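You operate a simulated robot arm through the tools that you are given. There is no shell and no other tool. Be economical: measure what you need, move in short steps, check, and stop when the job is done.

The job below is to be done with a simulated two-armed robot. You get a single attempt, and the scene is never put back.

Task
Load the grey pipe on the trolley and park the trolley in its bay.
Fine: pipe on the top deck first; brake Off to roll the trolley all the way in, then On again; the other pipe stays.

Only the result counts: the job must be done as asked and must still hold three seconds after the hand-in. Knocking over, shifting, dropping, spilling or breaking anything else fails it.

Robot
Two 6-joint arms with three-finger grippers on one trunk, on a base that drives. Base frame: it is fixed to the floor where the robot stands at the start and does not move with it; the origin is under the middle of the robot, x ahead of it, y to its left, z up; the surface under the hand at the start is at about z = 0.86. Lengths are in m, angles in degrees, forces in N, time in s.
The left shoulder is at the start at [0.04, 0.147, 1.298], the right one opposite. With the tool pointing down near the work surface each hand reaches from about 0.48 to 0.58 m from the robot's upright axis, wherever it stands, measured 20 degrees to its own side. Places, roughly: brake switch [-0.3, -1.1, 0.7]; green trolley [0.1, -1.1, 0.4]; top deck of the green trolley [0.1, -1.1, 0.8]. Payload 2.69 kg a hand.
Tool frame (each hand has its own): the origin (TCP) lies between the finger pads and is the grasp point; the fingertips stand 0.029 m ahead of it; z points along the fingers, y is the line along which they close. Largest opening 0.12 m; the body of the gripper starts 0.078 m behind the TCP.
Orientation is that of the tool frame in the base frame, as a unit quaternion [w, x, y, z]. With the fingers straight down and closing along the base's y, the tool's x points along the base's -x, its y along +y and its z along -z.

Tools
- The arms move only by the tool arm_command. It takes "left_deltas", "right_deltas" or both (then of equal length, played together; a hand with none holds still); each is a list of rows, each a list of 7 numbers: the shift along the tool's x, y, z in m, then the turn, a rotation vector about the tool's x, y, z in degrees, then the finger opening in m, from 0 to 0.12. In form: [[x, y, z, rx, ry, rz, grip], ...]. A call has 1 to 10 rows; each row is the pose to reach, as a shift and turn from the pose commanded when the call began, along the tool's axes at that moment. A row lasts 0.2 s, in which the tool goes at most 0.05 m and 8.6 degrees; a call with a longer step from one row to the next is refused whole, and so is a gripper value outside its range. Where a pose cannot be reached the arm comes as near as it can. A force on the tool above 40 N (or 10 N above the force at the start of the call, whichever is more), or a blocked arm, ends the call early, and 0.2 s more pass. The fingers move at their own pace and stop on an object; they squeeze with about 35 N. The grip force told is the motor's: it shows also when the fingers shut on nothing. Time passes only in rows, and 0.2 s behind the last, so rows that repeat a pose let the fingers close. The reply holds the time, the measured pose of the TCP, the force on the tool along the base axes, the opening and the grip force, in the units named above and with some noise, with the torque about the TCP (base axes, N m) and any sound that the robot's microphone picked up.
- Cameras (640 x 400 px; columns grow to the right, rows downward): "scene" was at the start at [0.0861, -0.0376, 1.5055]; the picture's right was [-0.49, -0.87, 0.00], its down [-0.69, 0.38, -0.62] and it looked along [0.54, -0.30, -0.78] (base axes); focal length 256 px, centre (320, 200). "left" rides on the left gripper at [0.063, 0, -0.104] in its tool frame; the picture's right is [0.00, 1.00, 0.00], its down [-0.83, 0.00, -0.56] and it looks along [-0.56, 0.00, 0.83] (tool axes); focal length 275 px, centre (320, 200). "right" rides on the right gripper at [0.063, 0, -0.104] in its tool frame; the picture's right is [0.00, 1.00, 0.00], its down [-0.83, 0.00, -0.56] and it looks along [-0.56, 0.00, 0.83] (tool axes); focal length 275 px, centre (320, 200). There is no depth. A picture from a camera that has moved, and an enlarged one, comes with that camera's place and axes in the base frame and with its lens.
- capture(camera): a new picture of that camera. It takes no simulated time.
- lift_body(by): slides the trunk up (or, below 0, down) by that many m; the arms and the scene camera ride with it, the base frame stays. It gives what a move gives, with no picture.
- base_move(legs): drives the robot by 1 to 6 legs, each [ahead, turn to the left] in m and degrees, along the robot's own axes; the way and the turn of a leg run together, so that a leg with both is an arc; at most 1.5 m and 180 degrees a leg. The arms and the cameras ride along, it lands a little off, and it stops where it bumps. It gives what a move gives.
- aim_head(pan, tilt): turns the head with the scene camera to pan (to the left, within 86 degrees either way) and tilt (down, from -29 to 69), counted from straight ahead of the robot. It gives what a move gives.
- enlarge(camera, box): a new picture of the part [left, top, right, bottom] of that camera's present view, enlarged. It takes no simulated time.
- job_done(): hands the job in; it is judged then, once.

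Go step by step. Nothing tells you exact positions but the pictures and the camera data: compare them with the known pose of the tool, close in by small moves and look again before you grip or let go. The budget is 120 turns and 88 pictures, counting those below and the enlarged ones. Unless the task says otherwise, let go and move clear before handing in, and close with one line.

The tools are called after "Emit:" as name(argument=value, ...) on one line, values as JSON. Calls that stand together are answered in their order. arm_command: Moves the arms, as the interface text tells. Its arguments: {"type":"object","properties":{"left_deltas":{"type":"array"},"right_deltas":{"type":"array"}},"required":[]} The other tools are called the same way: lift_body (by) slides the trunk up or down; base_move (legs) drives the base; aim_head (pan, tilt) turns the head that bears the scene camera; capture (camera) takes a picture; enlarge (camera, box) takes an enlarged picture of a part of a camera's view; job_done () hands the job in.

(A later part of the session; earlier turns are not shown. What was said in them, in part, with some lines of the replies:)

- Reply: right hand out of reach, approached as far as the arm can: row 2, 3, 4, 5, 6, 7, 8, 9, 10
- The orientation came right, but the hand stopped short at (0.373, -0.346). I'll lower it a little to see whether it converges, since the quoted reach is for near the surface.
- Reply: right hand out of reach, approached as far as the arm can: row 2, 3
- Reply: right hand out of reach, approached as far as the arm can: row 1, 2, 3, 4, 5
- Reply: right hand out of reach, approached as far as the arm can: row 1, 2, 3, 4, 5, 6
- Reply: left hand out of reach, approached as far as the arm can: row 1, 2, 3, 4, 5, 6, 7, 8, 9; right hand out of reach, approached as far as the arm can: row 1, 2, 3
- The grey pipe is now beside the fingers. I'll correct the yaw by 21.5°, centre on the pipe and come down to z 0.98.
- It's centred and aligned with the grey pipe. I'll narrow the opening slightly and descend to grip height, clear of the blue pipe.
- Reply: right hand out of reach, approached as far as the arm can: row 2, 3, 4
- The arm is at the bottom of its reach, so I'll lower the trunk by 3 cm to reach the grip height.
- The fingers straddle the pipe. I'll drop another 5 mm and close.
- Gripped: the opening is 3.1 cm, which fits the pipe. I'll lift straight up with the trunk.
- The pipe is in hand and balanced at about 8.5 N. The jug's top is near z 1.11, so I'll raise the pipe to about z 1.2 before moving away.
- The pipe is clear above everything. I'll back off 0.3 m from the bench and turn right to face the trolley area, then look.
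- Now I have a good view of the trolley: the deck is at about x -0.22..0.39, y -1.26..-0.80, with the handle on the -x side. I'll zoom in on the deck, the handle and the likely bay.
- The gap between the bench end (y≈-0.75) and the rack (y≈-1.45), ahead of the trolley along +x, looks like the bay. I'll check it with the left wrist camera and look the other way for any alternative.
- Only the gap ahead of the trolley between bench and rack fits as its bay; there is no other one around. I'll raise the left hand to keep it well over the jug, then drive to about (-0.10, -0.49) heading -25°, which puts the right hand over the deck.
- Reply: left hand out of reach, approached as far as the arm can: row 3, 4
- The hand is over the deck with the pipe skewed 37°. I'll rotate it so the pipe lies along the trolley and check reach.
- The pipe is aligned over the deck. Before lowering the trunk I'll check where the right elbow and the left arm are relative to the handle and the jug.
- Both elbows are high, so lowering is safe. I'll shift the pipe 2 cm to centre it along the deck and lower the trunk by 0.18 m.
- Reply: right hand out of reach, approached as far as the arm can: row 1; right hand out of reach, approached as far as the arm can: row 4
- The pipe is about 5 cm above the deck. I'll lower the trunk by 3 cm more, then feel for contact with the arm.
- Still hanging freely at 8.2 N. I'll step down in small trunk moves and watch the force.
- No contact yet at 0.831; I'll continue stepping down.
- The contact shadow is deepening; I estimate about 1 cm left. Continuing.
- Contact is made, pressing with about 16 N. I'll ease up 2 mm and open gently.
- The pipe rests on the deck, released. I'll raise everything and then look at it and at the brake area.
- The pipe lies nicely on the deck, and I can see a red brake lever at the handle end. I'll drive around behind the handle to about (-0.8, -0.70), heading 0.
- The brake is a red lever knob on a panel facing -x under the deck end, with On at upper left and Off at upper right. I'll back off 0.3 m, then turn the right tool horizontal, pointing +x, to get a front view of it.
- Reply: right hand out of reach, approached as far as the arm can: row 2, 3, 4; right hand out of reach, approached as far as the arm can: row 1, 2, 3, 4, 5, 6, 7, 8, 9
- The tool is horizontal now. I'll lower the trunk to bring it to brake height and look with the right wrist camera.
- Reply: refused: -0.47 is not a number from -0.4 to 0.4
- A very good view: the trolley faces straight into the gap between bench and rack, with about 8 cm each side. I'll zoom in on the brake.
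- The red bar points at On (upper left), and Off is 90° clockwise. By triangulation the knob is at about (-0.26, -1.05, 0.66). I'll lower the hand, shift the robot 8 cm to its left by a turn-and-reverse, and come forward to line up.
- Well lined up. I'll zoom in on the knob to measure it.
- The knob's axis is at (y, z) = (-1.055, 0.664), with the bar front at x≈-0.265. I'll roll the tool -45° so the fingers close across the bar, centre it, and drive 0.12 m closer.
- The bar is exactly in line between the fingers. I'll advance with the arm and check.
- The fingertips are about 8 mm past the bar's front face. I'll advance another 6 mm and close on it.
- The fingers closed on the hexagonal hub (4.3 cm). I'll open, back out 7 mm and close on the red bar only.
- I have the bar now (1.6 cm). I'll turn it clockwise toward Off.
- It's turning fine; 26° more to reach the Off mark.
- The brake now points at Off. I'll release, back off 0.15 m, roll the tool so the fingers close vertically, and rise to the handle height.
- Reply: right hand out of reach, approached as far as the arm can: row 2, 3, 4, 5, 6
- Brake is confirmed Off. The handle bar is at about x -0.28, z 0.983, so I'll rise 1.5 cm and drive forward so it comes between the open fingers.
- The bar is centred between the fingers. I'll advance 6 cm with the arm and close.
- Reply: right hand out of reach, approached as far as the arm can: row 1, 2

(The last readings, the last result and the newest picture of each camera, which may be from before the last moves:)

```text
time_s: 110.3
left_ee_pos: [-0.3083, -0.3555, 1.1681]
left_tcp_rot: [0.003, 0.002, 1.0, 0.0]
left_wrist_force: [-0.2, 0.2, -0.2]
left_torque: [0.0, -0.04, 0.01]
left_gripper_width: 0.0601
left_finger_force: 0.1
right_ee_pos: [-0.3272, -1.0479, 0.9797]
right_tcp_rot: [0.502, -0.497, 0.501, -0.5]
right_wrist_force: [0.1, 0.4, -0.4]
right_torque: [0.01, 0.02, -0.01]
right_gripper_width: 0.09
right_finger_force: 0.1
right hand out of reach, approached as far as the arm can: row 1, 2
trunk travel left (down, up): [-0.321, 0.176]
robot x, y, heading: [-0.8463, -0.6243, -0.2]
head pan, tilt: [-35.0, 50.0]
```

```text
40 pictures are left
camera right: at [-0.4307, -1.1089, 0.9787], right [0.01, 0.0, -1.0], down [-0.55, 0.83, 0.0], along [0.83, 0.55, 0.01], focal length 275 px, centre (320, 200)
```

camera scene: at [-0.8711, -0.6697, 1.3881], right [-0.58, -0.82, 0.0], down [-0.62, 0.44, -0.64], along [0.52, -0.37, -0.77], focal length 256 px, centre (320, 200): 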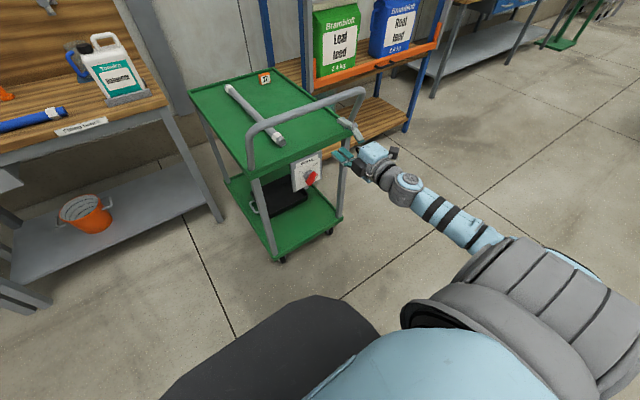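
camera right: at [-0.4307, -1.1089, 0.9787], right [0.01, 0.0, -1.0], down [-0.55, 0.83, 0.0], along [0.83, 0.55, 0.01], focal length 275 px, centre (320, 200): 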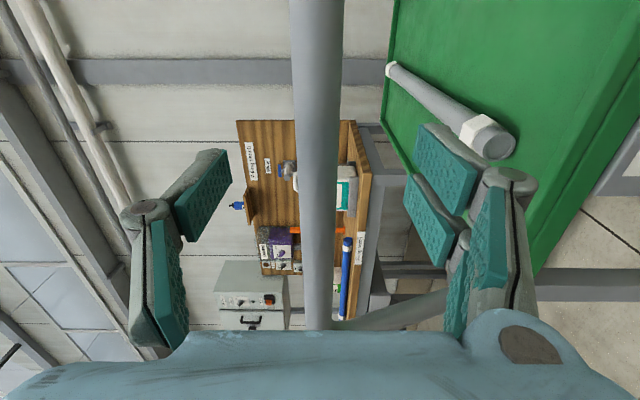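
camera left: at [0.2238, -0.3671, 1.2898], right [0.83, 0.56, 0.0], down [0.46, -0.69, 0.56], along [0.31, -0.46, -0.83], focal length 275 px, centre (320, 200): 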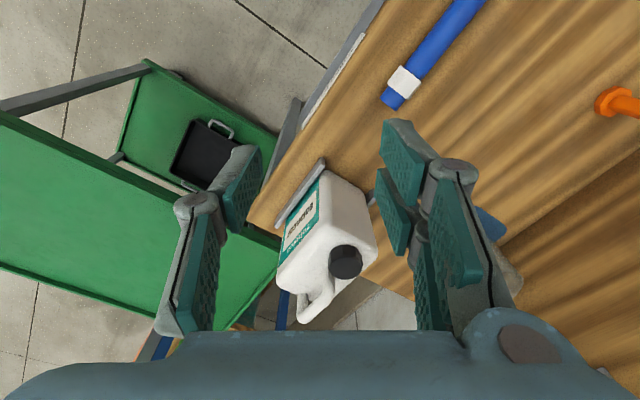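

The arm is at its reach, so the base covers the last 4.5 cm; then I'll close.

Emit:
base_move(legs=[[0.045, 0]])

Emit:
arm_command(right_deltas=[[0, 0, 0, 0, 0, 0, 0.05], [0, 0, 0, 0, 0, 0, 0.0], [0, 0, 0, 0, 0, 0, 0.0], [0, 0, 0, 0, 0, 0, 0.0]])

Emit:
capture(camera="right")

```text
time_s: 111.2
left_ee_pos: [-0.272, -0.3559, 1.1717]
left_tcp_rot: [0.005, 0.003, 1.0, 0.001]
left_wrist_force: [-2.1, 0.1, 0.3]
left_torque: [0.01, -0.15, 0.04]
left_gripper_width: 0.0599
left_finger_force: 0.1
right_ee_pos: [-0.2873, -1.048, 0.9834]
right_tcp_rot: [0.503, -0.494, 0.5, -0.503]
right_wrist_force: [-0.9, 0.3, -0.2]
right_torque: [0.0, 0.06, 0.0]
right_gripper_width: 0.0899
right_finger_force: 0.0
trunk travel left (down, up): [-0.321, 0.176]
robot x, y, heading: [-0.7994, -0.6241, -0.7]
head pan, tilt: [-35.0, 50.0]
```

```text
time_s: 112.2
left_ee_pos: [-0.2628, -0.3547, 1.1674]
left_tcp_rot: [0.001, 0.003, 1.0, -0.001]
left_wrist_force: [-0.9, -0.2, 0.2]
left_torque: [0.02, 0.03, 0.0]
left_gripper_width: 0.0601
left_finger_force: 0.1
right_ee_pos: [-0.2805, -1.0482, 0.9807]
right_tcp_rot: [0.502, -0.497, 0.5, -0.501]
right_wrist_force: [8.1, -5.3, 14.4]
right_torque: [-0.41, 0.06, 0.31]
right_gripper_width: 0.022
right_finger_force: 45.1
trunk travel left (down, up): [-0.321, 0.176]
robot x, y, heading: [-0.7974, -0.627, -0.4]
head pan, tilt: [-35.0, 50.0]
```

```text
39 pictures are left
camera right: at [-0.3857, -1.1091, 0.9794], right [0.01, 0.0, -1.0], down [-0.55, 0.83, 0.0], along [0.83, 0.55, 0.01], focal length 275 px, centre (320, 200)
```

right: 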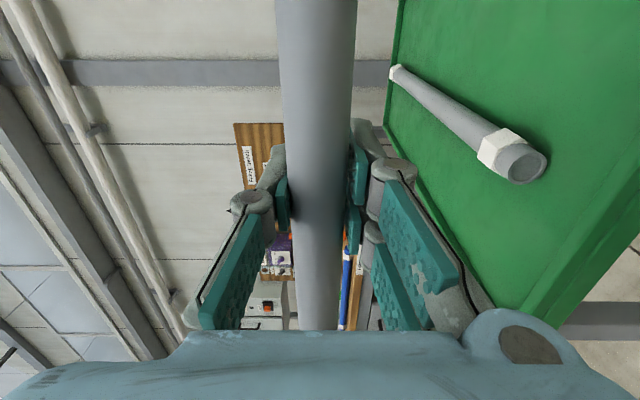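

The handle is gripped. I'll roll the trolley forward gently, 0.1 m first, and check that it goes straight.

Emit:
base_move(legs=[[0.1, 0]])

Emit:
capture(camera="scene")

```text
time_s: 113.6
left_ee_pos: [-0.1576, -0.3565, 1.166]
left_tcp_rot: [0.0, 0.003, 1.0, -0.001]
left_wrist_force: [-0.2, 0.3, -0.3]
left_torque: [0.02, -0.02, 0.0]
left_gripper_width: 0.06
left_finger_force: 0.0
right_ee_pos: [-0.1762, -1.0492, 0.9808]
right_tcp_rot: [0.502, -0.496, 0.5, -0.502]
right_wrist_force: [4.5, 7.4, -8.9]
right_torque: [-0.46, 0.06, -1.19]
right_gripper_width: 0.0223
right_finger_force: 45.0
trunk travel left (down, up): [-0.321, 0.176]
robot x, y, heading: [-0.6989, -0.6231, -0.5]
head pan, tilt: [-35.0, 50.0]
stopped in leg 1: the force on the tool passed its limit at 44 N (the readings are from after the stop); the commanded pose is now the measured one
```

```text
38 pictures are left
camera scene: at [-0.6112, -0.6709, 1.4029], right [-0.58, -0.82, 0.0], down [-0.63, 0.44, -0.64], along [0.52, -0.37, -0.77], focal length 256 px, centre (320, 200)
```

scene: 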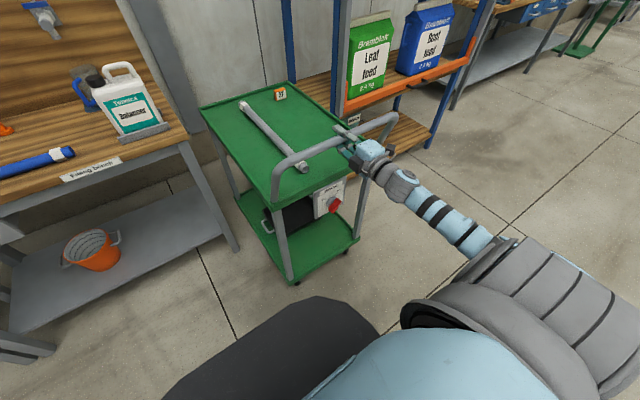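

The trolley rolled 10 cm, straight; the stop was just the force peak. Continuing.

Emit:
base_move(legs=[[0.1, 0]])

Emit:
base_move(legs=[[0.08, 0]])

Emit:
capture(camera="scene")

```text
time_s: 114.3
left_ee_pos: [-0.1514, -0.3592, 1.1679]
left_tcp_rot: [0.003, 0.003, 1.0, 0.0]
left_wrist_force: [-0.4, 0.9, -0.4]
left_torque: [-0.02, 0.03, -0.03]
left_gripper_width: 0.0598
left_finger_force: 0.1
right_ee_pos: [-0.1713, -1.048, 0.9811]
right_tcp_rot: [0.503, -0.496, 0.499, -0.502]
right_wrist_force: [-6.4, -2.4, 9.5]
right_torque: [0.07, -0.18, -0.34]
right_gripper_width: 0.0219
right_finger_force: 45.0
trunk travel left (down, up): [-0.321, 0.176]
robot x, y, heading: [-0.6855, -0.6259, -0.2]
head pan, tilt: [-35.0, 50.0]
stopped in leg 1: the force on the tool passed its limit at 52 N (the readings are from after the stop); the commanded pose is now the measured one
```

```text
time_s: 115.5
left_ee_pos: [-0.069, -0.3586, 1.1681]
left_tcp_rot: [0.001, 0.004, 1.0, 0.0]
left_wrist_force: [0.0, -0.4, 0.2]
left_torque: [0.0, -0.01, 0.02]
left_gripper_width: 0.0601
left_finger_force: 0.1
right_ee_pos: [-0.0906, -1.0489, 0.9809]
right_tcp_rot: [0.504, -0.497, 0.499, -0.501]
right_wrist_force: [-5.0, -0.6, 2.5]
right_torque: [-0.18, -0.13, -0.2]
right_gripper_width: 0.0222
right_finger_force: 45.5
trunk travel left (down, up): [-0.321, 0.176]
robot x, y, heading: [-0.6079, -0.6264, -0.5]
head pan, tilt: [-35.0, 50.0]
stopped in leg 1: the force on the tool passed its limit at 46 N (the readings are from after the stop); the commanded pose is now the measured one
```

```text
37 pictures are left
camera scene: at [-0.5252, -0.672, 1.4031], right [-0.58, -0.81, 0.0], down [-0.62, 0.44, -0.64], along [0.52, -0.37, -0.77], focal length 256 px, centre (320, 200)
```

scene: 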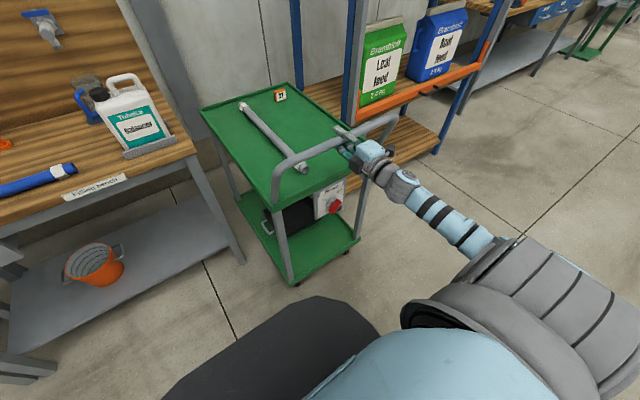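

It has gone 19 cm in, still straight. Continuing with short pushes.

Emit:
base_move(legs=[[0.07, 0]])

Emit:
base_move(legs=[[0.07, 0]])

Emit:
capture(camera="scene")

```text
time_s: 116.7
left_ee_pos: [0.0039, -0.3603, 1.1658]
left_tcp_rot: [0.0, 0.004, 1.0, 0.0]
left_wrist_force: [0.0, 0.4, -0.5]
left_torque: [-0.01, 0.01, 0.0]
left_gripper_width: 0.0601
left_finger_force: 0.0
right_ee_pos: [-0.0164, -1.0494, 0.9802]
right_tcp_rot: [0.504, -0.496, 0.498, -0.501]
right_wrist_force: [3.2, 4.0, -4.0]
right_torque: [-0.68, 0.19, -0.7]
right_gripper_width: 0.022
right_finger_force: 45.3
trunk travel left (down, up): [-0.321, 0.176]
robot x, y, heading: [-0.5336, -0.6247, -0.4]
head pan, tilt: [-35.0, 50.0]
stopped in leg 1: the force on the tool passed its limit at 44 N (the readings are from after the stop); the commanded pose is now the measured one
```

```text
time_s: 117.5
left_ee_pos: [0.014, -0.3611, 1.1686]
left_tcp_rot: [0.003, 0.005, 1.0, -0.001]
left_wrist_force: [0.5, 0.2, -0.8]
left_torque: [0.0, -0.03, 0.0]
left_gripper_width: 0.0599
left_finger_force: 0.0
right_ee_pos: [-0.0083, -1.0494, 0.9813]
right_tcp_rot: [0.504, -0.497, 0.497, -0.501]
right_wrist_force: [-5.6, -9.2, 15.9]
right_torque: [-0.04, -0.16, 0.85]
right_gripper_width: 0.0217
right_finger_force: 45.1
trunk travel left (down, up): [-0.321, 0.176]
robot x, y, heading: [-0.5223, -0.6259, -0.8]
head pan, tilt: [-35.0, 50.0]
stopped in leg 1: the force on the tool passed its limit at 50 N (the readings are from after the stop); the commanded pose is now the measured one
```

```text
36 pictures are left
camera scene: at [-0.4428, -0.6726, 1.403], right [-0.58, -0.81, 0.0], down [-0.62, 0.45, -0.64], along [0.53, -0.37, -0.76], focal length 256 px, centre (320, 200)
```

scene: 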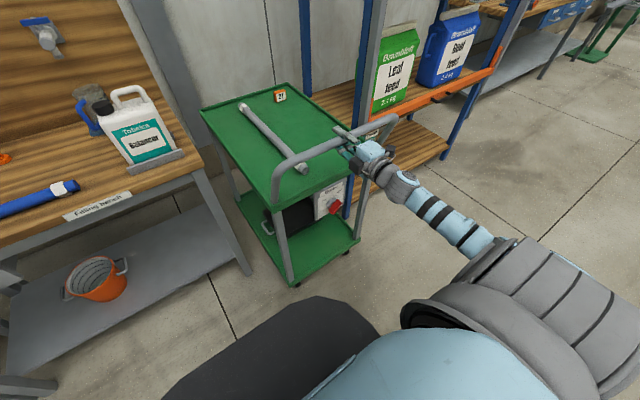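

27 cm in and straight. I'll keep pushing and watch for the end stop.

Emit:
base_move(legs=[[0.06, 0]])

Emit:
base_move(legs=[[0.06, 0]])

Emit:
capture(camera="scene")

```text
time_s: 118.6
left_ee_pos: [0.0722, -0.3598, 1.1687]
left_tcp_rot: [0.003, 0.005, 1.0, -0.002]
left_wrist_force: [0.3, 0.0, 0.0]
left_torque: [0.03, -0.01, 0.02]
left_gripper_width: 0.06
left_finger_force: 0.1
right_ee_pos: [0.0509, -1.0501, 0.9816]
right_tcp_rot: [0.505, -0.497, 0.498, -0.501]
right_wrist_force: [-4.4, -4.1, 9.6]
right_torque: [0.0, -0.24, 0.11]
right_gripper_width: 0.0219
right_finger_force: 45.2
trunk travel left (down, up): [-0.321, 0.176]
robot x, y, heading: [-0.4662, -0.6294, -0.2]
head pan, tilt: [-35.0, 50.0]
stopped in leg 1: the force on the tool passed its limit at 51 N (the readings are from after the stop); the commanded pose is now the measured one
```

```text
time_s: 119.7
left_ee_pos: [0.1343, -0.3613, 1.1694]
left_tcp_rot: [0.003, 0.005, 1.0, 0.0]
left_wrist_force: [-0.5, 0.1, -0.8]
left_torque: [0.01, 0.01, -0.02]
left_gripper_width: 0.0598
left_finger_force: 0.1
right_ee_pos: [0.1136, -1.0502, 0.9806]
right_tcp_rot: [0.504, -0.497, 0.497, -0.501]
right_wrist_force: [-5.1, -1.8, 3.4]
right_torque: [-0.23, -0.11, 0.37]
right_gripper_width: 0.0218
right_finger_force: 45.2
trunk travel left (down, up): [-0.321, 0.176]
robot x, y, heading: [-0.4002, -0.6259, -0.5]
head pan, tilt: [-35.0, 50.0]
stopped in leg 1: the force on the tool passed its limit at 48 N (the readings are from after the stop); the commanded pose is now the measured one
```

```text
35 pictures are left
camera scene: at [-0.3206, -0.674, 1.4031], right [-0.58, -0.81, 0.0], down [-0.62, 0.44, -0.64], along [0.52, -0.37, -0.77], focal length 256 px, centre (320, 200)
```

scene: 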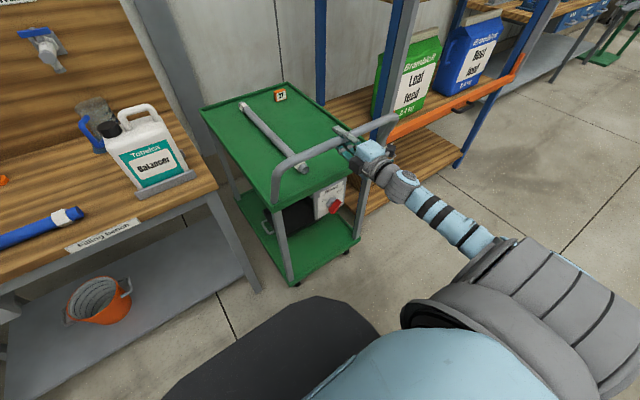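

39 cm in. Keep pushing gently.

Emit:
base_move(legs=[[0.05, 0]])

Emit:
base_move(legs=[[0.05, 0]])

Emit:
aim_head(pan=-30, tilt=35)

Emit:
capture(camera="scene")

```text
time_s: 120.8
left_ee_pos: [0.1875, -0.3606, 1.1669]
left_tcp_rot: [0.001, 0.004, 1.0, 0.001]
left_wrist_force: [1.2, -0.4, 0.4]
left_torque: [0.0, 0.0, 0.02]
left_gripper_width: 0.0601
left_finger_force: 0.1
right_ee_pos: [0.1686, -1.0516, 0.9817]
right_tcp_rot: [0.504, -0.497, 0.497, -0.501]
right_wrist_force: [0.3, 1.8, -3.0]
right_torque: [-0.64, 0.21, -0.22]
right_gripper_width: 0.0222
right_finger_force: 45.3
trunk travel left (down, up): [-0.321, 0.176]
robot x, y, heading: [-0.3477, -0.629, -0.5]
head pan, tilt: [-35.0, 50.0]
stopped in leg 1: the force on the tool passed its limit at 46 N (the readings are from after the stop); the commanded pose is now the measured one
```

```text
time_s: 121.6
left_ee_pos: [0.1967, -0.3621, 1.1693]
left_tcp_rot: [0.004, 0.005, 1.0, 0.0]
left_wrist_force: [-0.4, -0.6, -1.5]
left_torque: [0.02, -0.03, 0.04]
left_gripper_width: 0.06
left_finger_force: 0.0
right_ee_pos: [0.1771, -1.0505, 0.9808]
right_tcp_rot: [0.503, -0.497, 0.498, -0.502]
right_wrist_force: [-3.5, -12.6, 17.0]
right_torque: [0.15, 0.0, 1.1]
right_gripper_width: 0.0221
right_finger_force: 45.0
trunk travel left (down, up): [-0.321, 0.176]
robot x, y, heading: [-0.3344, -0.6273, -0.4]
head pan, tilt: [-35.0, 50.0]
stopped in leg 1: the force on the tool passed its limit at 48 N (the readings are from after the stop); the commanded pose is now the measured one
```

```text
time_s: 122.4
left_ee_pos: [0.1977, -0.3631, 1.1696]
left_tcp_rot: [0.003, 0.004, 1.0, 0.0]
left_wrist_force: [1.0, 0.2, 0.7]
left_torque: [0.0, 0.0, -0.01]
left_gripper_width: 0.0601
left_finger_force: 0.1
right_ee_pos: [0.1783, -1.0498, 0.9808]
right_tcp_rot: [0.504, -0.498, 0.497, -0.501]
right_wrist_force: [4.6, -19.1, 38.7]
right_torque: [-0.17, 0.16, 0.32]
right_gripper_width: 0.0221
right_finger_force: 45.3
trunk travel left (down, up): [-0.321, 0.176]
robot x, y, heading: [-0.3366, -0.6308, -0.4]
head pan, tilt: [-30.0, 35.0]
```

```text
34 pictures are left
camera scene: at [-0.2444, -0.6746, 1.4251], right [-0.51, -0.86, 0.0], down [-0.49, 0.29, -0.82], along [0.71, -0.41, -0.57], focal length 256 px, centre (320, 200)
```

scene: 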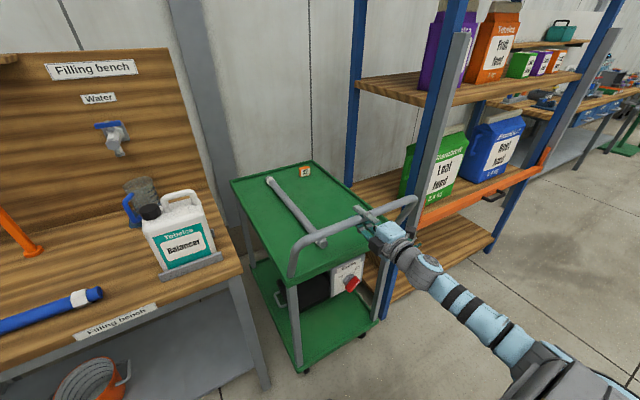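

46 cm in, with the deck front near x≈0.88 and the wall close beyond. I'll continue in small pushes until it no longer advances.

Emit:
base_move(legs=[[0.04, 0]])

Emit:
base_move(legs=[[0.04, 0]])

Emit:
capture(camera="scene")

```text
time_s: 123.4
left_ee_pos: [0.2406, -0.3634, 1.1683]
left_tcp_rot: [0.003, 0.006, 1.0, -0.001]
left_wrist_force: [0.5, 0.0, -0.7]
left_torque: [-0.01, 0.03, 0.02]
left_gripper_width: 0.0601
left_finger_force: 0.0
right_ee_pos: [0.2186, -1.0508, 0.9817]
right_tcp_rot: [0.504, -0.497, 0.497, -0.502]
right_wrist_force: [-4.5, -3.8, 8.6]
right_torque: [0.09, -0.22, 0.25]
right_gripper_width: 0.022
right_finger_force: 44.7
trunk travel left (down, up): [-0.321, 0.176]
robot x, y, heading: [-0.2945, -0.6231, -0.4]
head pan, tilt: [-30.0, 35.0]
stopped in leg 1: the force on the tool passed its limit at 66 N (the readings are from after the stop); the commanded pose is now the measured one
```

```text
time_s: 124.5
left_ee_pos: [0.2833, -0.3625, 1.167]
left_tcp_rot: [0.001, 0.006, 1.0, -0.001]
left_wrist_force: [-0.5, -0.4, 0.4]
left_torque: [0.03, 0.0, 0.01]
left_gripper_width: 0.0601
left_finger_force: 0.1
right_ee_pos: [0.2638, -1.0513, 0.9815]
right_tcp_rot: [0.504, -0.498, 0.497, -0.501]
right_wrist_force: [4.0, 4.0, -2.9]
right_torque: [-0.46, 0.19, -0.93]
right_gripper_width: 0.022
right_finger_force: 44.9
trunk travel left (down, up): [-0.321, 0.176]
robot x, y, heading: [-0.2505, -0.6293, -0.1]
head pan, tilt: [-30.0, 35.0]
stopped in leg 1: the force on the tool passed its limit at 49 N (the readings are from after the stop); the commanded pose is now the measured one
```

```text
33 pictures are left
camera scene: at [-0.156, -0.6748, 1.4247], right [-0.51, -0.86, 0.0], down [-0.5, 0.29, -0.82], along [0.71, -0.41, -0.57], focal length 256 px, centre (320, 200)
```

scene: 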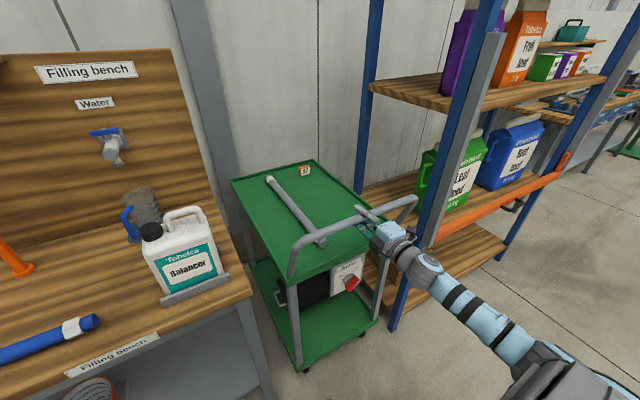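

It's 54 cm in and still moving freely. Continuing.

Emit:
base_move(legs=[[0.04, 0]])

Emit:
base_move(legs=[[0.04, 0]])

Emit:
capture(camera="scene")

```text
time_s: 125.3
left_ee_pos: [0.2932, -0.3636, 1.1694]
left_tcp_rot: [0.003, 0.006, 1.0, -0.001]
left_wrist_force: [0.1, 0.4, -0.2]
left_torque: [0.02, 0.02, -0.02]
left_gripper_width: 0.0602
left_finger_force: 0.1
right_ee_pos: [0.2719, -1.0514, 0.9797]
right_tcp_rot: [0.505, -0.498, 0.497, -0.501]
right_wrist_force: [-5.3, -5.9, 14.0]
right_torque: [0.17, -0.2, 0.46]
right_gripper_width: 0.0221
right_finger_force: 45.5
trunk travel left (down, up): [-0.321, 0.176]
robot x, y, heading: [-0.2379, -0.6316, -0.7]
head pan, tilt: [-30.0, 35.0]
stopped in leg 1: the force on the tool passed its limit at 46 N (the readings are from after the stop); the commanded pose is now the measured one
```

```text
time_s: 126.4
left_ee_pos: [0.3385, -0.3643, 1.1676]
left_tcp_rot: [0.001, 0.006, 1.0, -0.001]
left_wrist_force: [-0.7, -0.8, -0.1]
left_torque: [0.04, 0.01, -0.02]
left_gripper_width: 0.0601
left_finger_force: 0.0
right_ee_pos: [0.3178, -1.0506, 0.9804]
right_tcp_rot: [0.505, -0.498, 0.496, -0.501]
right_wrist_force: [1.1, 1.9, -2.9]
right_torque: [-0.22, -0.39, 0.01]
right_gripper_width: 0.0222
right_finger_force: 44.8
trunk travel left (down, up): [-0.321, 0.176]
robot x, y, heading: [-0.2004, -0.628, -0.7]
head pan, tilt: [-30.0, 35.0]
stopped in leg 1: the force on the tool passed its limit at 183 N (the readings are from after the stop); the commanded pose is now the measured one
```

```text
32 pictures are left
camera scene: at [-0.1019, -0.6756, 1.4246], right [-0.51, -0.86, 0.0], down [-0.49, 0.29, -0.82], along [0.71, -0.42, -0.57], focal length 256 px, centre (320, 200)
```

scene: 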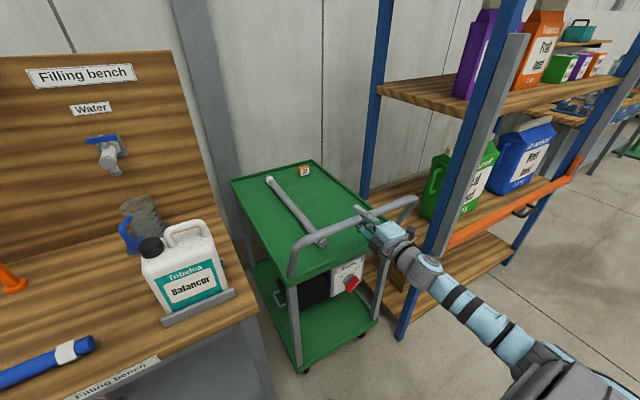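

The force jumped to 183 N, which suggests the end stop at 60 cm. One more short push to confirm.

Emit:
base_move(legs=[[0.03, 0]])

Emit:
base_move(legs=[[0.02, 0]])

Emit:
capture(camera="scene")

```text
time_s: 127.2
left_ee_pos: [0.3531, -0.3644, 1.1688]
left_tcp_rot: [0.003, 0.006, 1.0, -0.001]
left_wrist_force: [-0.1, -0.3, -0.5]
left_torque: [-0.02, 0.0, 0.0]
left_gripper_width: 0.0601
left_finger_force: 0.0
right_ee_pos: [0.33, -1.0505, 0.9814]
right_tcp_rot: [0.505, -0.499, 0.496, -0.501]
right_wrist_force: [-1.9, -5.7, 12.7]
right_torque: [-0.06, 0.21, 0.19]
right_gripper_width: 0.0272
right_finger_force: 44.1
trunk travel left (down, up): [-0.321, 0.176]
robot x, y, heading: [-0.1847, -0.6295, -0.6]
head pan, tilt: [-30.0, 35.0]
stopped in leg 1: the force on the tool passed its limit at 117 N (the readings are from after the stop); the commanded pose is now the measured one
```

```text
time_s: 128.0
left_ee_pos: [0.3709, -0.3629, 1.1702]
left_tcp_rot: [0.004, 0.005, 1.0, -0.001]
left_wrist_force: [-0.4, 0.3, 0.4]
left_torque: [0.0, 0.02, -0.02]
left_gripper_width: 0.0602
left_finger_force: 0.0
right_ee_pos: [0.3497, -1.0509, 0.9809]
right_tcp_rot: [0.505, -0.499, 0.494, -0.501]
right_wrist_force: [-2.7, -5.2, 15.8]
right_torque: [-0.44, 0.59, 0.1]
right_gripper_width: 0.0059
right_finger_force: 29.7
trunk travel left (down, up): [-0.321, 0.176]
robot x, y, heading: [-0.1609, -0.6342, -0.2]
head pan, tilt: [-30.0, 35.0]
```

```text
31 pictures are left
camera scene: at [-0.071, -0.6756, 1.4249], right [-0.51, -0.86, 0.0], down [-0.49, 0.29, -0.82], along [0.71, -0.42, -0.57], focal length 256 px, centre (320, 200)
```

scene: 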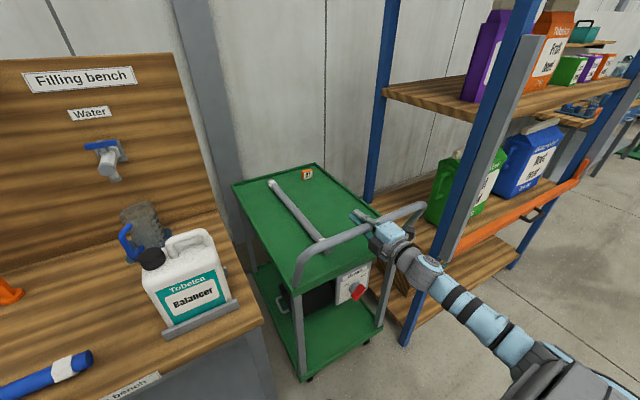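

The trolley hit its end stop and the fingers slipped forward along the handle, so it's all the way in. I'll open wide and back straight off.

Emit:
arm_command(right_deltas=[[0, 0, 0, 0, 0, 0, 0.05], [0, 0, 0, 0, 0, 0, 0.1], [0, 0, 0, 0, 0, 0, 0.1], [0, 0, 0, 0, 0, 0, 0.1]])

Emit:
capture(camera="right")

```text
time_s: 129.0
left_ee_pos: [0.3743, -0.3638, 1.1689]
left_tcp_rot: [0.003, 0.005, 1.0, -0.001]
left_wrist_force: [-0.1, -0.7, -0.8]
left_torque: [-0.01, -0.01, -0.02]
left_gripper_width: 0.0597
left_finger_force: 0.1
right_ee_pos: [0.3527, -1.0503, 0.979]
right_tcp_rot: [0.504, -0.5, 0.496, -0.5]
right_wrist_force: [-0.3, -1.1, 0.1]
right_torque: [-0.02, -0.01, 0.01]
right_gripper_width: 0.1004
right_finger_force: 0.1
trunk travel left (down, up): [-0.321, 0.176]
robot x, y, heading: [-0.1636, -0.6291, -0.6]
head pan, tilt: [-30.0, 35.0]
```

```text
30 pictures are left
camera right: at [0.2481, -1.1133, 0.9778], right [0.01, 0.0, -1.0], down [-0.56, 0.83, -0.01], along [0.83, 0.56, 0.01], focal length 275 px, centre (320, 200)
```

right: 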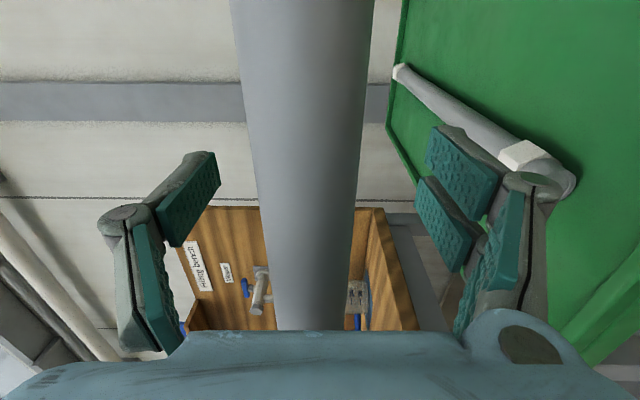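

Free of the handle. I'll back off 0.22 m, lower to brake height and roll the tool back to the Off-bar orientation.

Emit:
base_move(legs=[[-0.24, 0]])

Emit:
arm_command(right_deltas=[[0, 0, 0, 0, 0, -8, 0.09], [0, 0, 0, 0, 0, -16, 0.08], [0, 0, 0, 0, 0, -24, 0.07], [0, 0, 0, 0, 0, -32, 0.06], [0, 0, 0, 0, 0, -40, 0.06], [0, 0, 0, 0, 0, -44, 0.06]])

Emit:
lift_body(by=-0.315)

Emit:
capture(camera="right")

Emit:
capture(camera="scene")

```text
time_s: 130.8
left_ee_pos: [0.1362, -0.3605, 1.1678]
left_tcp_rot: [0.001, 0.004, 1.0, -0.001]
left_wrist_force: [-0.4, 0.4, 0.3]
left_torque: [0.03, 0.01, 0.0]
left_gripper_width: 0.0598
left_finger_force: 0.0
right_ee_pos: [0.1166, -1.0476, 0.9784]
right_tcp_rot: [0.505, -0.5, 0.496, -0.499]
right_wrist_force: [0.8, 0.0, 0.8]
right_torque: [0.0, -0.03, 0.02]
right_gripper_width: 0.0999
right_finger_force: 0.0
trunk travel left (down, up): [-0.321, 0.176]
robot x, y, heading: [-0.4011, -0.6285, -0.4]
head pan, tilt: [-30.0, 35.0]
```

```text
time_s: 132.2
left_ee_pos: [0.1336, -0.3609, 1.1686]
left_tcp_rot: [0.003, 0.004, 1.0, 0.0]
left_wrist_force: [0.9, 0.5, 0.1]
left_torque: [0.0, 0.02, 0.0]
left_gripper_width: 0.06
left_finger_force: 0.0
right_ee_pos: [0.1136, -1.0472, 0.979]
right_tcp_rot: [-0.281, 0.65, -0.271, 0.652]
right_wrist_force: [0.6, -0.6, 0.3]
right_torque: [-0.03, -0.02, 0.01]
right_gripper_width: 0.0599
right_finger_force: 0.0
trunk travel left (down, up): [-0.321, 0.176]
robot x, y, heading: [-0.4054, -0.6264, -0.2]
head pan, tilt: [-30.0, 35.0]
```

```text
time_s: 135.3
left_ee_pos: [0.134, -0.3611, 0.8544]
left_tcp_rot: [0.001, 0.004, 1.0, -0.001]
left_wrist_force: [-0.1, -0.1, 0.2]
left_torque: [0.0, 0.0, 0.0]
left_gripper_width: 0.0602
left_finger_force: 0.0
right_ee_pos: [0.1146, -1.0477, 0.6656]
right_tcp_rot: [-0.281, 0.65, -0.272, 0.652]
right_wrist_force: [-0.1, 0.7, -0.5]
right_torque: [0.0, 0.02, 0.0]
right_gripper_width: 0.0599
right_finger_force: 0.0
trunk travel left (down, up): [-0.006, 0.491]
robot x, y, heading: [-0.4037, -0.6271, -0.2]
head pan, tilt: [-30.0, 35.0]
```

```text
29 pictures are left
camera right: at [0.0096, -1.092, 0.7079], right [0.01, -0.7, -0.72], down [-0.56, 0.59, -0.59], along [0.83, 0.41, -0.38], focal length 275 px, centre (320, 200)
```

right: 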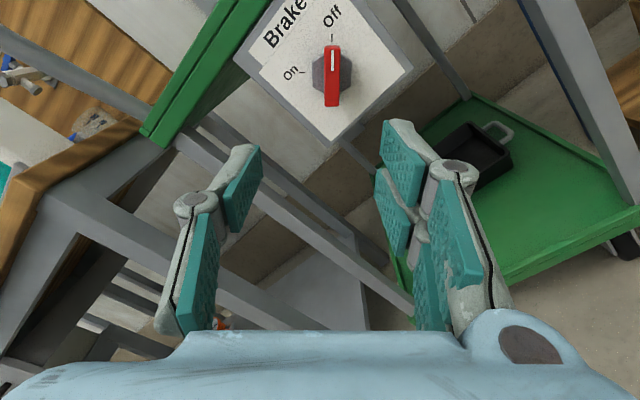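

```text
28 pictures are left
camera scene: at [-0.3064, -0.6739, 1.1108], right [-0.51, -0.86, 0.0], down [-0.5, 0.29, -0.82], along [0.71, -0.41, -0.57], focal length 256 px, centre (320, 200)
```

scene: 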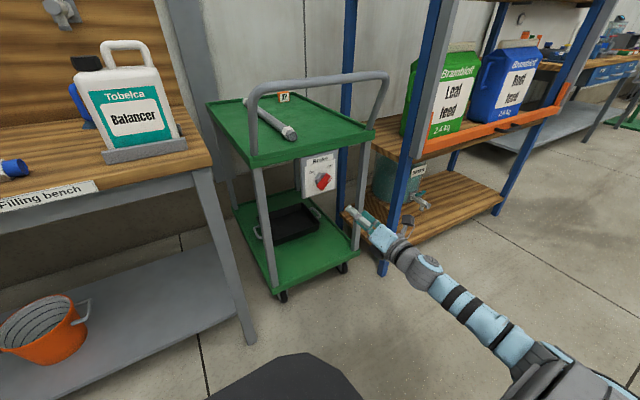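

The brake reads Off and the trolley is snug in the bay. Before I drive closer, the left hand (z 0.85) would meet the bench edge at x 0.29, so I'll back off a bit and swing the left tool up to horizontal, above bench height.

Emit:
base_move(legs=[[-0.12, 0]])

Emit:
arm_command(left_deltas=[[-0.01, 0, -0.02, 0, -8.5, 0, 0.03], [-0.02, 0.005, -0.04, 0, -17, 0, 0.02], [-0.03, 0.01, -0.06, 0, -25.5, 0, 0.02], [-0.04, 0.015, -0.08, 0, -34, 0, 0.02], [-0.05, 0.02, -0.1, 0, -42.5, 0, 0.02], [-0.06, 0.025, -0.12, 0, -51, 0, 0.02], [-0.07, 0.03, -0.14, 0, -59.5, 0, 0.02], [-0.08, 0.035, -0.16, 0, -68, 0, 0.02], [-0.09, 0.04, -0.18, 0, -76.5, 0, 0.02], [-0.1, 0.05, -0.2, 0, -85, 0, 0.02]])

Emit:
aim_head(pan=10, tilt=30)

Emit:
capture(camera="scene")

```text
time_s: 136.5
left_ee_pos: [0.0119, -0.3613, 0.8551]
left_tcp_rot: [0.002, 0.005, 1.0, -0.001]
left_wrist_force: [-0.4, 1.1, -0.2]
left_torque: [0.01, 0.0, -0.01]
left_gripper_width: 0.0599
left_finger_force: 0.0
right_ee_pos: [-0.0089, -1.0483, 0.6662]
right_tcp_rot: [-0.281, 0.649, -0.271, 0.653]
right_wrist_force: [-1.1, -0.4, 0.2]
right_torque: [0.01, 0.01, 0.01]
right_gripper_width: 0.0602
right_finger_force: 0.0
trunk travel left (down, up): [-0.006, 0.491]
robot x, y, heading: [-0.5266, -0.6338, -0.6]
head pan, tilt: [-30.0, 35.0]
```

```text
time_s: 138.7
left_ee_pos: [0.1798, -0.3033, 1.077]
left_tcp_rot: [0.6, 0.003, 0.8, -0.004]
left_wrist_force: [0.3, 0.0, 0.3]
left_torque: [-0.02, 0.01, -0.02]
left_gripper_width: 0.0198
left_finger_force: 0.0
left hand out of reach, approached as far as the arm can: row 1, 2, 3, 4, 5, 6, 7, 8, 9, 10
right_ee_pos: [-0.0089, -1.0458, 0.6648]
right_tcp_rot: [-0.281, 0.649, -0.272, 0.653]
right_wrist_force: [0.5, 0.4, 0.1]
right_torque: [-0.01, 0.02, 0.01]
right_gripper_width: 0.0598
right_finger_force: 0.1
trunk travel left (down, up): [-0.006, 0.491]
robot x, y, heading: [-0.5245, -0.6281, -0.3]
head pan, tilt: [-30.0, 35.0]
```

```text
time_s: 139.8
left_ee_pos: [0.1807, -0.3026, 1.0772]
left_tcp_rot: [0.597, 0.004, 0.802, -0.004]
left_wrist_force: [1.0, -0.2, -0.6]
left_torque: [0.02, -0.01, 0.01]
left_gripper_width: 0.0201
left_finger_force: 0.0
right_ee_pos: [-0.0083, -1.048, 0.6655]
right_tcp_rot: [-0.281, 0.649, -0.273, 0.653]
right_wrist_force: [-0.3, -0.5, 0.3]
right_torque: [0.0, 0.0, -0.02]
right_gripper_width: 0.0598
right_finger_force: 0.1
trunk travel left (down, up): [-0.006, 0.491]
robot x, y, heading: [-0.5269, -0.6298, -0.5]
head pan, tilt: [10.0, 30.0]
```

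```text
27 pictures are left
camera scene: at [-0.4149, -0.6136, 1.1186], right [0.17, -0.99, 0.0], down [-0.49, -0.08, -0.87], along [0.85, 0.14, -0.5], focal length 256 px, centre (320, 200)
```

scene: 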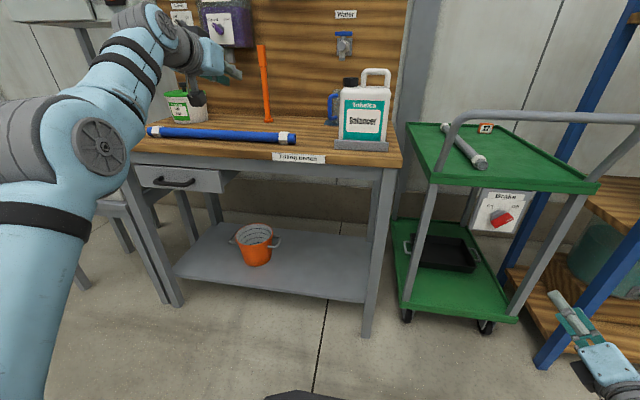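

The left hand is now safely above bench height. I'll drive 0.24 m toward the brake and check the alignment.

Emit:
base_move(legs=[[0.22, 0]])

Emit:
enlarge(camera="right", box=[250, 0, 410, 120])

```text
time_s: 141.5
left_ee_pos: [0.4039, -0.3078, 1.0762]
left_tcp_rot: [0.598, 0.005, 0.802, -0.004]
left_wrist_force: [0.4, 0.2, -0.1]
left_torque: [-0.01, 0.0, -0.02]
left_gripper_width: 0.0198
left_finger_force: 0.1
right_ee_pos: [0.2122, -1.0515, 0.6646]
right_tcp_rot: [-0.279, 0.649, -0.272, 0.653]
right_wrist_force: [-0.3, 0.5, -0.6]
right_torque: [-0.01, -0.01, 0.01]
right_gripper_width: 0.0599
right_finger_force: 0.1
trunk travel left (down, up): [-0.006, 0.491]
robot x, y, heading: [-0.2999, -0.6304, -0.6]
head pan, tilt: [10.0, 30.0]
```

```text
3.33 times, centred on (330, 60) of right
camera zoom: at [0.1082, -1.0951, 0.7076], right [0.01, -0.7, -0.72], down [-0.55, 0.59, -0.58], along [0.83, 0.4, -0.38], focal length 918 px, centre (287, 667)
```

zoom: 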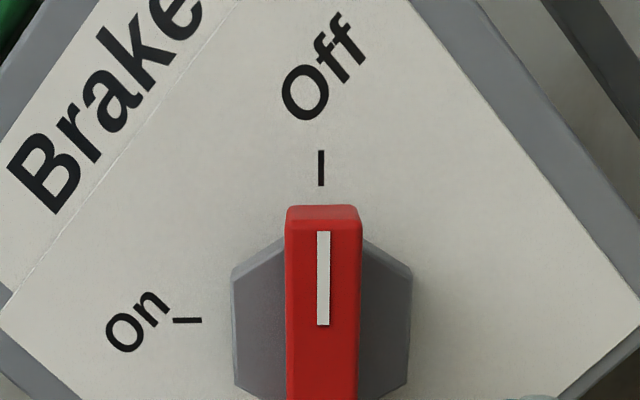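

The bar sits about 8 mm to the right along the tool's y. I'll shift, advance 4 cm and look at the full picture.

Emit:
arm_command(right_deltas=[[0, 0.008, 0.02, 0, 0, 0, 0.06], [0, 0.008, 0.045, 0, 0, 0, 0.06]])

Emit:
capture(camera="right")

```text
time_s: 142.1
left_ee_pos: [0.4038, -0.3081, 1.0768]
left_tcp_rot: [0.597, 0.004, 0.802, -0.004]
left_wrist_force: [-0.3, 0.0, -0.8]
left_torque: [-0.02, -0.02, -0.01]
left_gripper_width: 0.0198
left_finger_force: 0.0
right_ee_pos: [0.2471, -1.0576, 0.6616]
right_tcp_rot: [-0.287, 0.642, -0.265, 0.66]
right_wrist_force: [0.1, 0.4, -0.4]
right_torque: [-0.05, -0.02, 0.02]
right_gripper_width: 0.0599
right_finger_force: 0.0
right hand out of reach, approached as far as the arm can: row 1, 2
trunk travel left (down, up): [-0.006, 0.491]
robot x, y, heading: [-0.3033, -0.6309, -0.5]
head pan, tilt: [10.0, 30.0]
```

```text
25 pictures are left
camera right: at [0.1417, -1.103, 0.7009], right [0.04, -0.7, -0.72], down [-0.55, 0.59, -0.6], along [0.84, 0.41, -0.36], focal length 275 px, centre (320, 200)
```

right: 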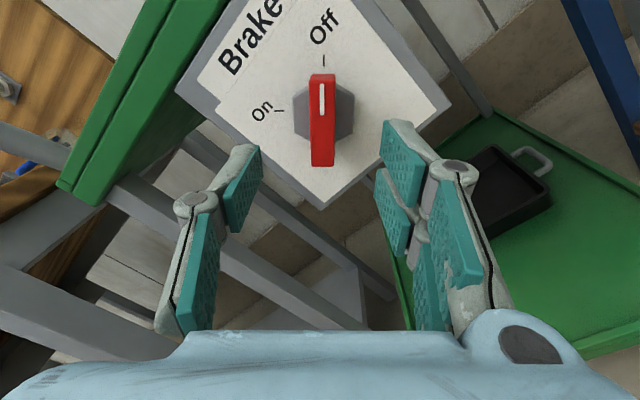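

Aligned: the knob front is at x≈0.335, y -1.058, z 0.664. The base covers the last 6 cm.

Emit:
base_move(legs=[[0.058, 0]])

Emit:
capture(camera="right")

```text
time_s: 143.1
left_ee_pos: [0.4618, -0.3093, 1.0763]
left_tcp_rot: [0.597, 0.006, 0.802, -0.005]
left_wrist_force: [-0.6, 0.5, -0.7]
left_torque: [-0.05, -0.02, -0.04]
left_gripper_width: 0.0198
left_finger_force: 0.0
right_ee_pos: [0.3046, -1.0595, 0.6611]
right_tcp_rot: [-0.286, 0.643, -0.265, 0.659]
right_wrist_force: [0.6, 0.4, -0.8]
right_torque: [0.01, -0.03, 0.01]
right_gripper_width: 0.0601
right_finger_force: 0.0
trunk travel left (down, up): [-0.006, 0.491]
robot x, y, heading: [-0.2434, -0.6329, -0.8]
head pan, tilt: [10.0, 30.0]
```

```text
24 pictures are left
camera right: at [0.1994, -1.1041, 0.7007], right [0.03, -0.7, -0.71], down [-0.55, 0.59, -0.6], along [0.84, 0.41, -0.36], focal length 275 px, centre (320, 200)
```

right: 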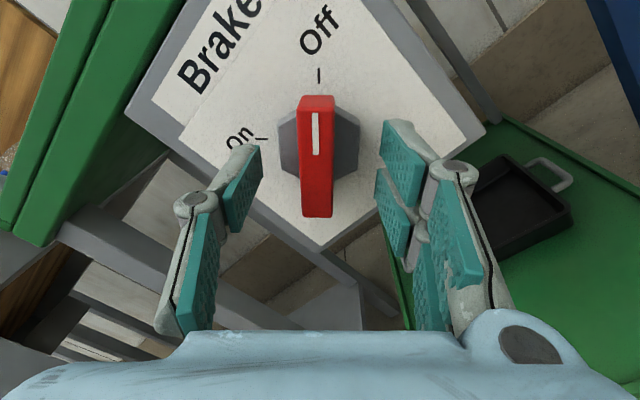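

The picture closely matches the earlier good grip distance. I'll close and check the width.

Emit:
arm_command(right_deltas=[[0, 0, 0.002, 0, 0, 0, 0.03], [0, 0, 0.002, 0, 0, 0, 0.0], [0, 0, 0.002, 0, 0, 0, 0.0], [0, 0, 0.002, 0, 0, 0, 0.0]])

Emit:
capture(camera="right")

```text
time_s: 144.1
left_ee_pos: [0.461, -0.3087, 1.0764]
left_tcp_rot: [0.598, 0.005, 0.802, -0.004]
left_wrist_force: [0.0, -0.1, 0.4]
left_torque: [0.01, -0.02, -0.02]
left_gripper_width: 0.0199
left_finger_force: 0.1
right_ee_pos: [0.3068, -1.0579, 0.663]
right_tcp_rot: [-0.287, 0.642, -0.264, 0.66]
right_wrist_force: [-0.9, -1.4, 2.3]
right_torque: [-0.66, 0.52, -0.42]
right_gripper_width: 0.016
right_finger_force: 42.4
trunk travel left (down, up): [-0.006, 0.491]
robot x, y, heading: [-0.2424, -0.6322, -0.6]
head pan, tilt: [10.0, 30.0]
```

```text
23 pictures are left
camera right: at [0.2009, -1.1041, 0.7021], right [0.04, -0.7, -0.71], down [-0.54, 0.58, -0.6], along [0.84, 0.41, -0.36], focal length 275 px, centre (320, 200)
```

right: 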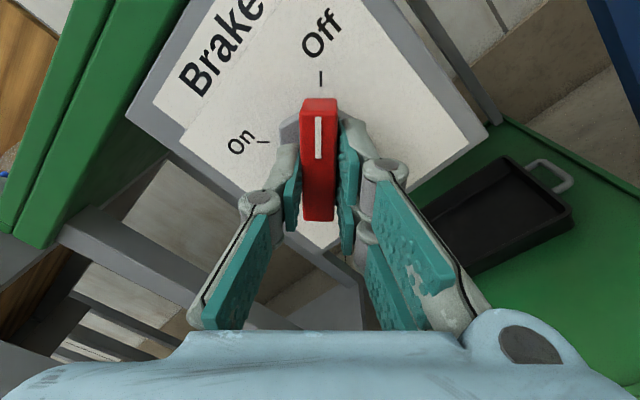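

Gripped on the bar. Before braking, I'll give a gentle nudge forward through the knob to make sure the trolley is fully home.

Emit:
base_move(legs=[[0.02, 0]])

Emit:
capture(camera="right")

```text
time_s: 144.9
left_ee_pos: [0.4735, -0.3088, 1.0791]
left_tcp_rot: [0.597, 0.005, 0.802, -0.005]
left_wrist_force: [0.5, 0.4, 0.8]
left_torque: [0.01, 0.02, -0.01]
left_gripper_width: 0.0198
left_finger_force: 0.1
right_ee_pos: [0.3142, -1.0603, 0.6626]
right_tcp_rot: [-0.285, 0.643, -0.264, 0.66]
right_wrist_force: [-21.7, -0.6, 8.4]
right_torque: [-0.55, 0.95, -0.44]
right_gripper_width: 0.0161
right_finger_force: 42.4
trunk travel left (down, up): [-0.006, 0.491]
robot x, y, heading: [-0.231, -0.632, -1.4]
head pan, tilt: [10.0, 30.0]
stopped in leg 1: the force on the tool passed its limit at 118 N (the readings are from after the stop); the commanded pose is now the measured one
```

```text
22 pictures are left
camera right: at [0.2103, -1.1044, 0.7028], right [0.04, -0.7, -0.71], down [-0.55, 0.58, -0.6], along [0.84, 0.41, -0.36], focal length 275 px, centre (320, 200)
```

right: 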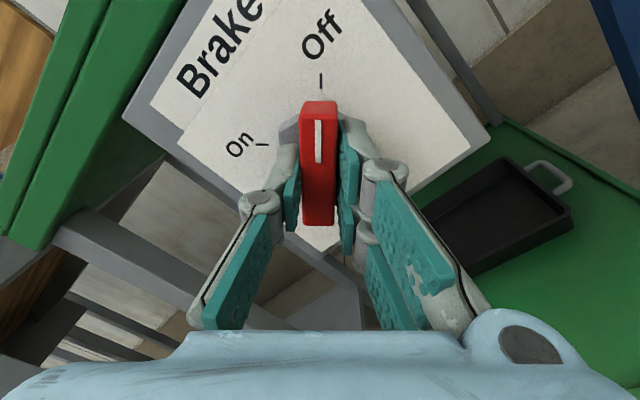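

It's hard against the stop, so the trolley is fully home. Now I'll turn the brake counter-clockwise by 90° to On, easing the pressure 3 mm.

Emit:
arm_command(right_deltas=[[0, 0, -0.003, 0, 0, -8, 0], [0, 0, -0.003, 0, 0, -16, 0], [0, 0, -0.003, 0, 0, -24, 0], [0, 0, -0.003, 0, 0, -32, 0], [0, 0, -0.003, 0, 0, -40, 0], [0, 0, -0.003, 0, 0, -48, 0], [0, 0, -0.003, 0, 0, -56, 0], [0, 0, -0.003, 0, 0, -64, 0]])

Emit:
arm_command(right_deltas=[[0, 0, 0, 0, 0, -8, 0], [0, 0, 0, 0, 0, -16, 0], [0, 0, 0, 0, 0, -22, 0], [0, 0, 0, 0, 0, -27, 0], [0, 0, 0, 0, 0, -27, 0]])

Emit:
capture(camera="right")

```text
time_s: 146.7
left_ee_pos: [0.474, -0.311, 1.0792]
left_tcp_rot: [0.598, 0.007, 0.801, -0.005]
left_wrist_force: [0.3, 0.2, 0.6]
left_torque: [-0.02, -0.01, -0.02]
left_gripper_width: 0.0203
left_finger_force: 0.1
right_ee_pos: [0.3126, -1.0617, 0.6624]
right_tcp_rot: [0.11, 0.686, 0.115, 0.71]
right_wrist_force: [0.2, -24.0, 20.2]
right_torque: [0.1, 0.59, -0.92]
right_gripper_width: 0.016
right_finger_force: 41.9
trunk travel left (down, up): [-0.006, 0.491]
robot x, y, heading: [-0.2299, -0.6317, -1.1]
head pan, tilt: [10.0, 30.0]
```

```text
time_s: 147.9
left_ee_pos: [0.4753, -0.3132, 1.0774]
left_tcp_rot: [0.598, 0.007, 0.801, -0.006]
left_wrist_force: [-0.6, 0.1, 0.2]
left_torque: [-0.02, -0.03, 0.03]
left_gripper_width: 0.0198
left_finger_force: 0.0
right_ee_pos: [0.3137, -1.0629, 0.6625]
right_tcp_rot: [0.276, 0.64, 0.27, 0.664]
right_wrist_force: [-13.5, -8.5, 3.9]
right_torque: [0.39, -0.09, -0.21]
right_gripper_width: 0.0161
right_finger_force: 42.3
trunk travel left (down, up): [-0.006, 0.491]
robot x, y, heading: [-0.2341, -0.6313, -1.3]
head pan, tilt: [10.0, 30.0]
stopped in row 5 (right hand): the force on the tool passed its limit at 42 N (the readings are from after the stop); the commanded pose is now the measured one
```

```text
21 pictures are left
camera right: at [0.2069, -1.0169, 0.7018], right [-0.02, -0.7, 0.71], down [-0.53, -0.6, -0.6], along [0.85, -0.39, -0.36], focal length 275 px, centre (320, 200)
```

right: 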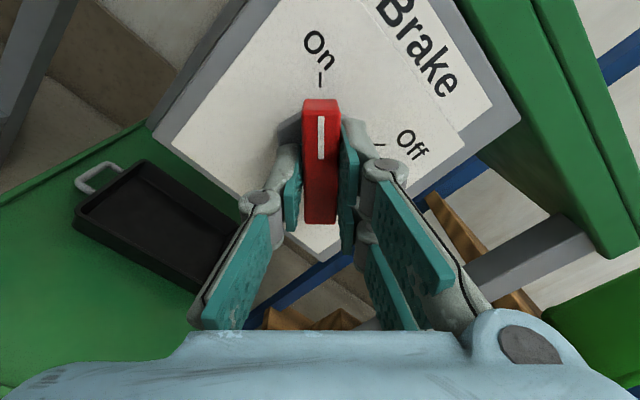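

The bar points exactly at On. I'll open, withdraw straight back, and check.

Emit:
arm_command(right_deltas=[[0, 0, 0, 0, 0, 0, 0.06], [0, 0, 0, 0, 0, 0, 0.06], [0, 0, -0.03, 0, 0, 0, 0.06]])

Emit:
base_move(legs=[[-0.25, 0]])

Emit:
capture(camera="right")

Emit:
lift_body(by=0.3)

Emit:
aim_head(pan=-15, tilt=35)

Emit:
capture(camera="scene")

```text
time_s: 148.7
left_ee_pos: [0.4754, -0.3099, 1.078]
left_tcp_rot: [0.597, 0.005, 0.802, -0.005]
left_wrist_force: [0.7, 0.1, -0.2]
left_torque: [0.02, -0.01, -0.02]
left_gripper_width: 0.02
left_finger_force: 0.2
right_ee_pos: [0.2909, -1.0612, 0.6605]
right_tcp_rot: [0.274, 0.642, 0.271, 0.663]
right_wrist_force: [0.1, 0.0, 0.3]
right_torque: [0.02, 0.0, 0.0]
right_gripper_width: 0.0601
right_finger_force: 0.0
right hand out of reach, approached as far as the arm can: row 3
trunk travel left (down, up): [-0.006, 0.491]
robot x, y, heading: [-0.2293, -0.6285, -1.0]
head pan, tilt: [10.0, 30.0]
```

```text
time_s: 150.5
left_ee_pos: [0.2243, -0.3043, 1.0769]
left_tcp_rot: [0.597, 0.005, 0.802, -0.005]
left_wrist_force: [-0.2, 0.2, -0.2]
left_torque: [0.01, -0.03, 0.01]
left_gripper_width: 0.0202
left_finger_force: 0.1
right_ee_pos: [0.0398, -1.0565, 0.6604]
right_tcp_rot: [0.273, 0.642, 0.272, 0.663]
right_wrist_force: [-0.6, 0.2, 0.3]
right_torque: [0.04, 0.01, 0.01]
right_gripper_width: 0.0599
right_finger_force: 0.0
trunk travel left (down, up): [-0.006, 0.491]
robot x, y, heading: [-0.4752, -0.6224, -1.0]
head pan, tilt: [10.0, 30.0]
```

```text
20 pictures are left
camera right: at [-0.0662, -1.0108, 0.7006], right [-0.01, -0.7, 0.71], down [-0.53, -0.6, -0.6], along [0.85, -0.39, -0.36], focal length 275 px, centre (320, 200)
```

right: 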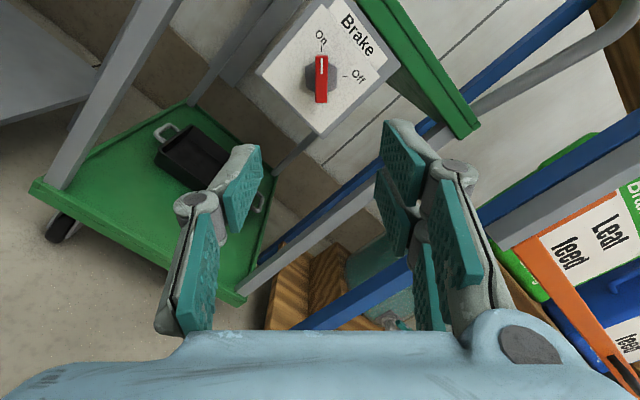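

```text
time_s: 153.5
left_ee_pos: [0.2244, -0.3048, 1.3757]
left_tcp_rot: [0.597, 0.006, 0.802, -0.005]
left_wrist_force: [0.4, 0.0, 0.2]
left_torque: [0.01, 0.0, 0.0]
left_gripper_width: 0.02
left_finger_force: 0.1
right_ee_pos: [0.0409, -1.0569, 0.9589]
right_tcp_rot: [0.273, 0.642, 0.272, 0.663]
right_wrist_force: [-0.1, -0.4, 0.1]
right_torque: [0.03, -0.01, -0.01]
right_gripper_width: 0.0599
right_finger_force: 0.0
trunk travel left (down, up): [-0.306, 0.191]
robot x, y, heading: [-0.4778, -0.627, -0.9]
head pan, tilt: [10.0, 30.0]
```

```text
time_s: 154.4
left_ee_pos: [0.2247, -0.3042, 1.3769]
left_tcp_rot: [0.598, 0.005, 0.802, -0.004]
left_wrist_force: [0.9, -0.7, -0.6]
left_torque: [0.03, 0.04, -0.01]
left_gripper_width: 0.0198
left_finger_force: 0.0
right_ee_pos: [0.041, -1.0563, 0.9586]
right_tcp_rot: [0.273, 0.642, 0.272, 0.663]
right_wrist_force: [0.6, 0.8, -0.6]
right_torque: [-0.01, -0.01, 0.0]
right_gripper_width: 0.0597
right_finger_force: 0.0
trunk travel left (down, up): [-0.306, 0.191]
robot x, y, heading: [-0.478, -0.6257, -1.0]
head pan, tilt: [-15.0, 35.0]
```

```text
19 pictures are left
camera scene: at [-0.3757, -0.6515, 1.4098], right [-0.27, -0.96, 0.0], down [-0.55, 0.16, -0.82], along [0.79, -0.22, -0.57], focal length 256 px, centre (320, 200)
```

scene: 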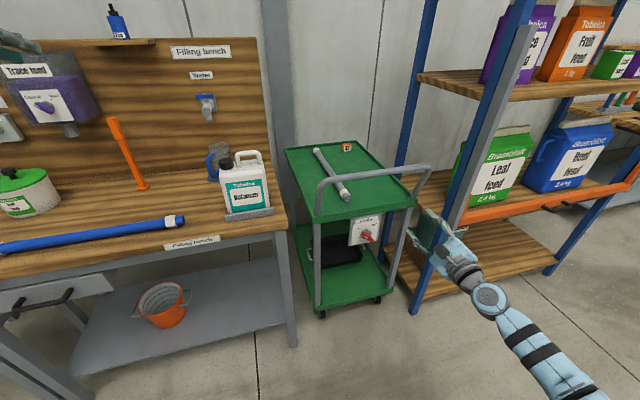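

The grey pipe lies on the top deck, the trolley is against its stop between bench and rack, and the brake is On. The blue pipe and everything else are where they were, and both hands are clear.

Emit:
job_done()

```text
The job is handed in.
```

I put the grey pipe on the trolley's top deck, rolled the trolley into the gap between the bench and the rack until it hit the end stop, and set the brake back to On. I saw no marking for the bay, so I took that gap to be it. The blue pipe and everything else in view stayed where they were.
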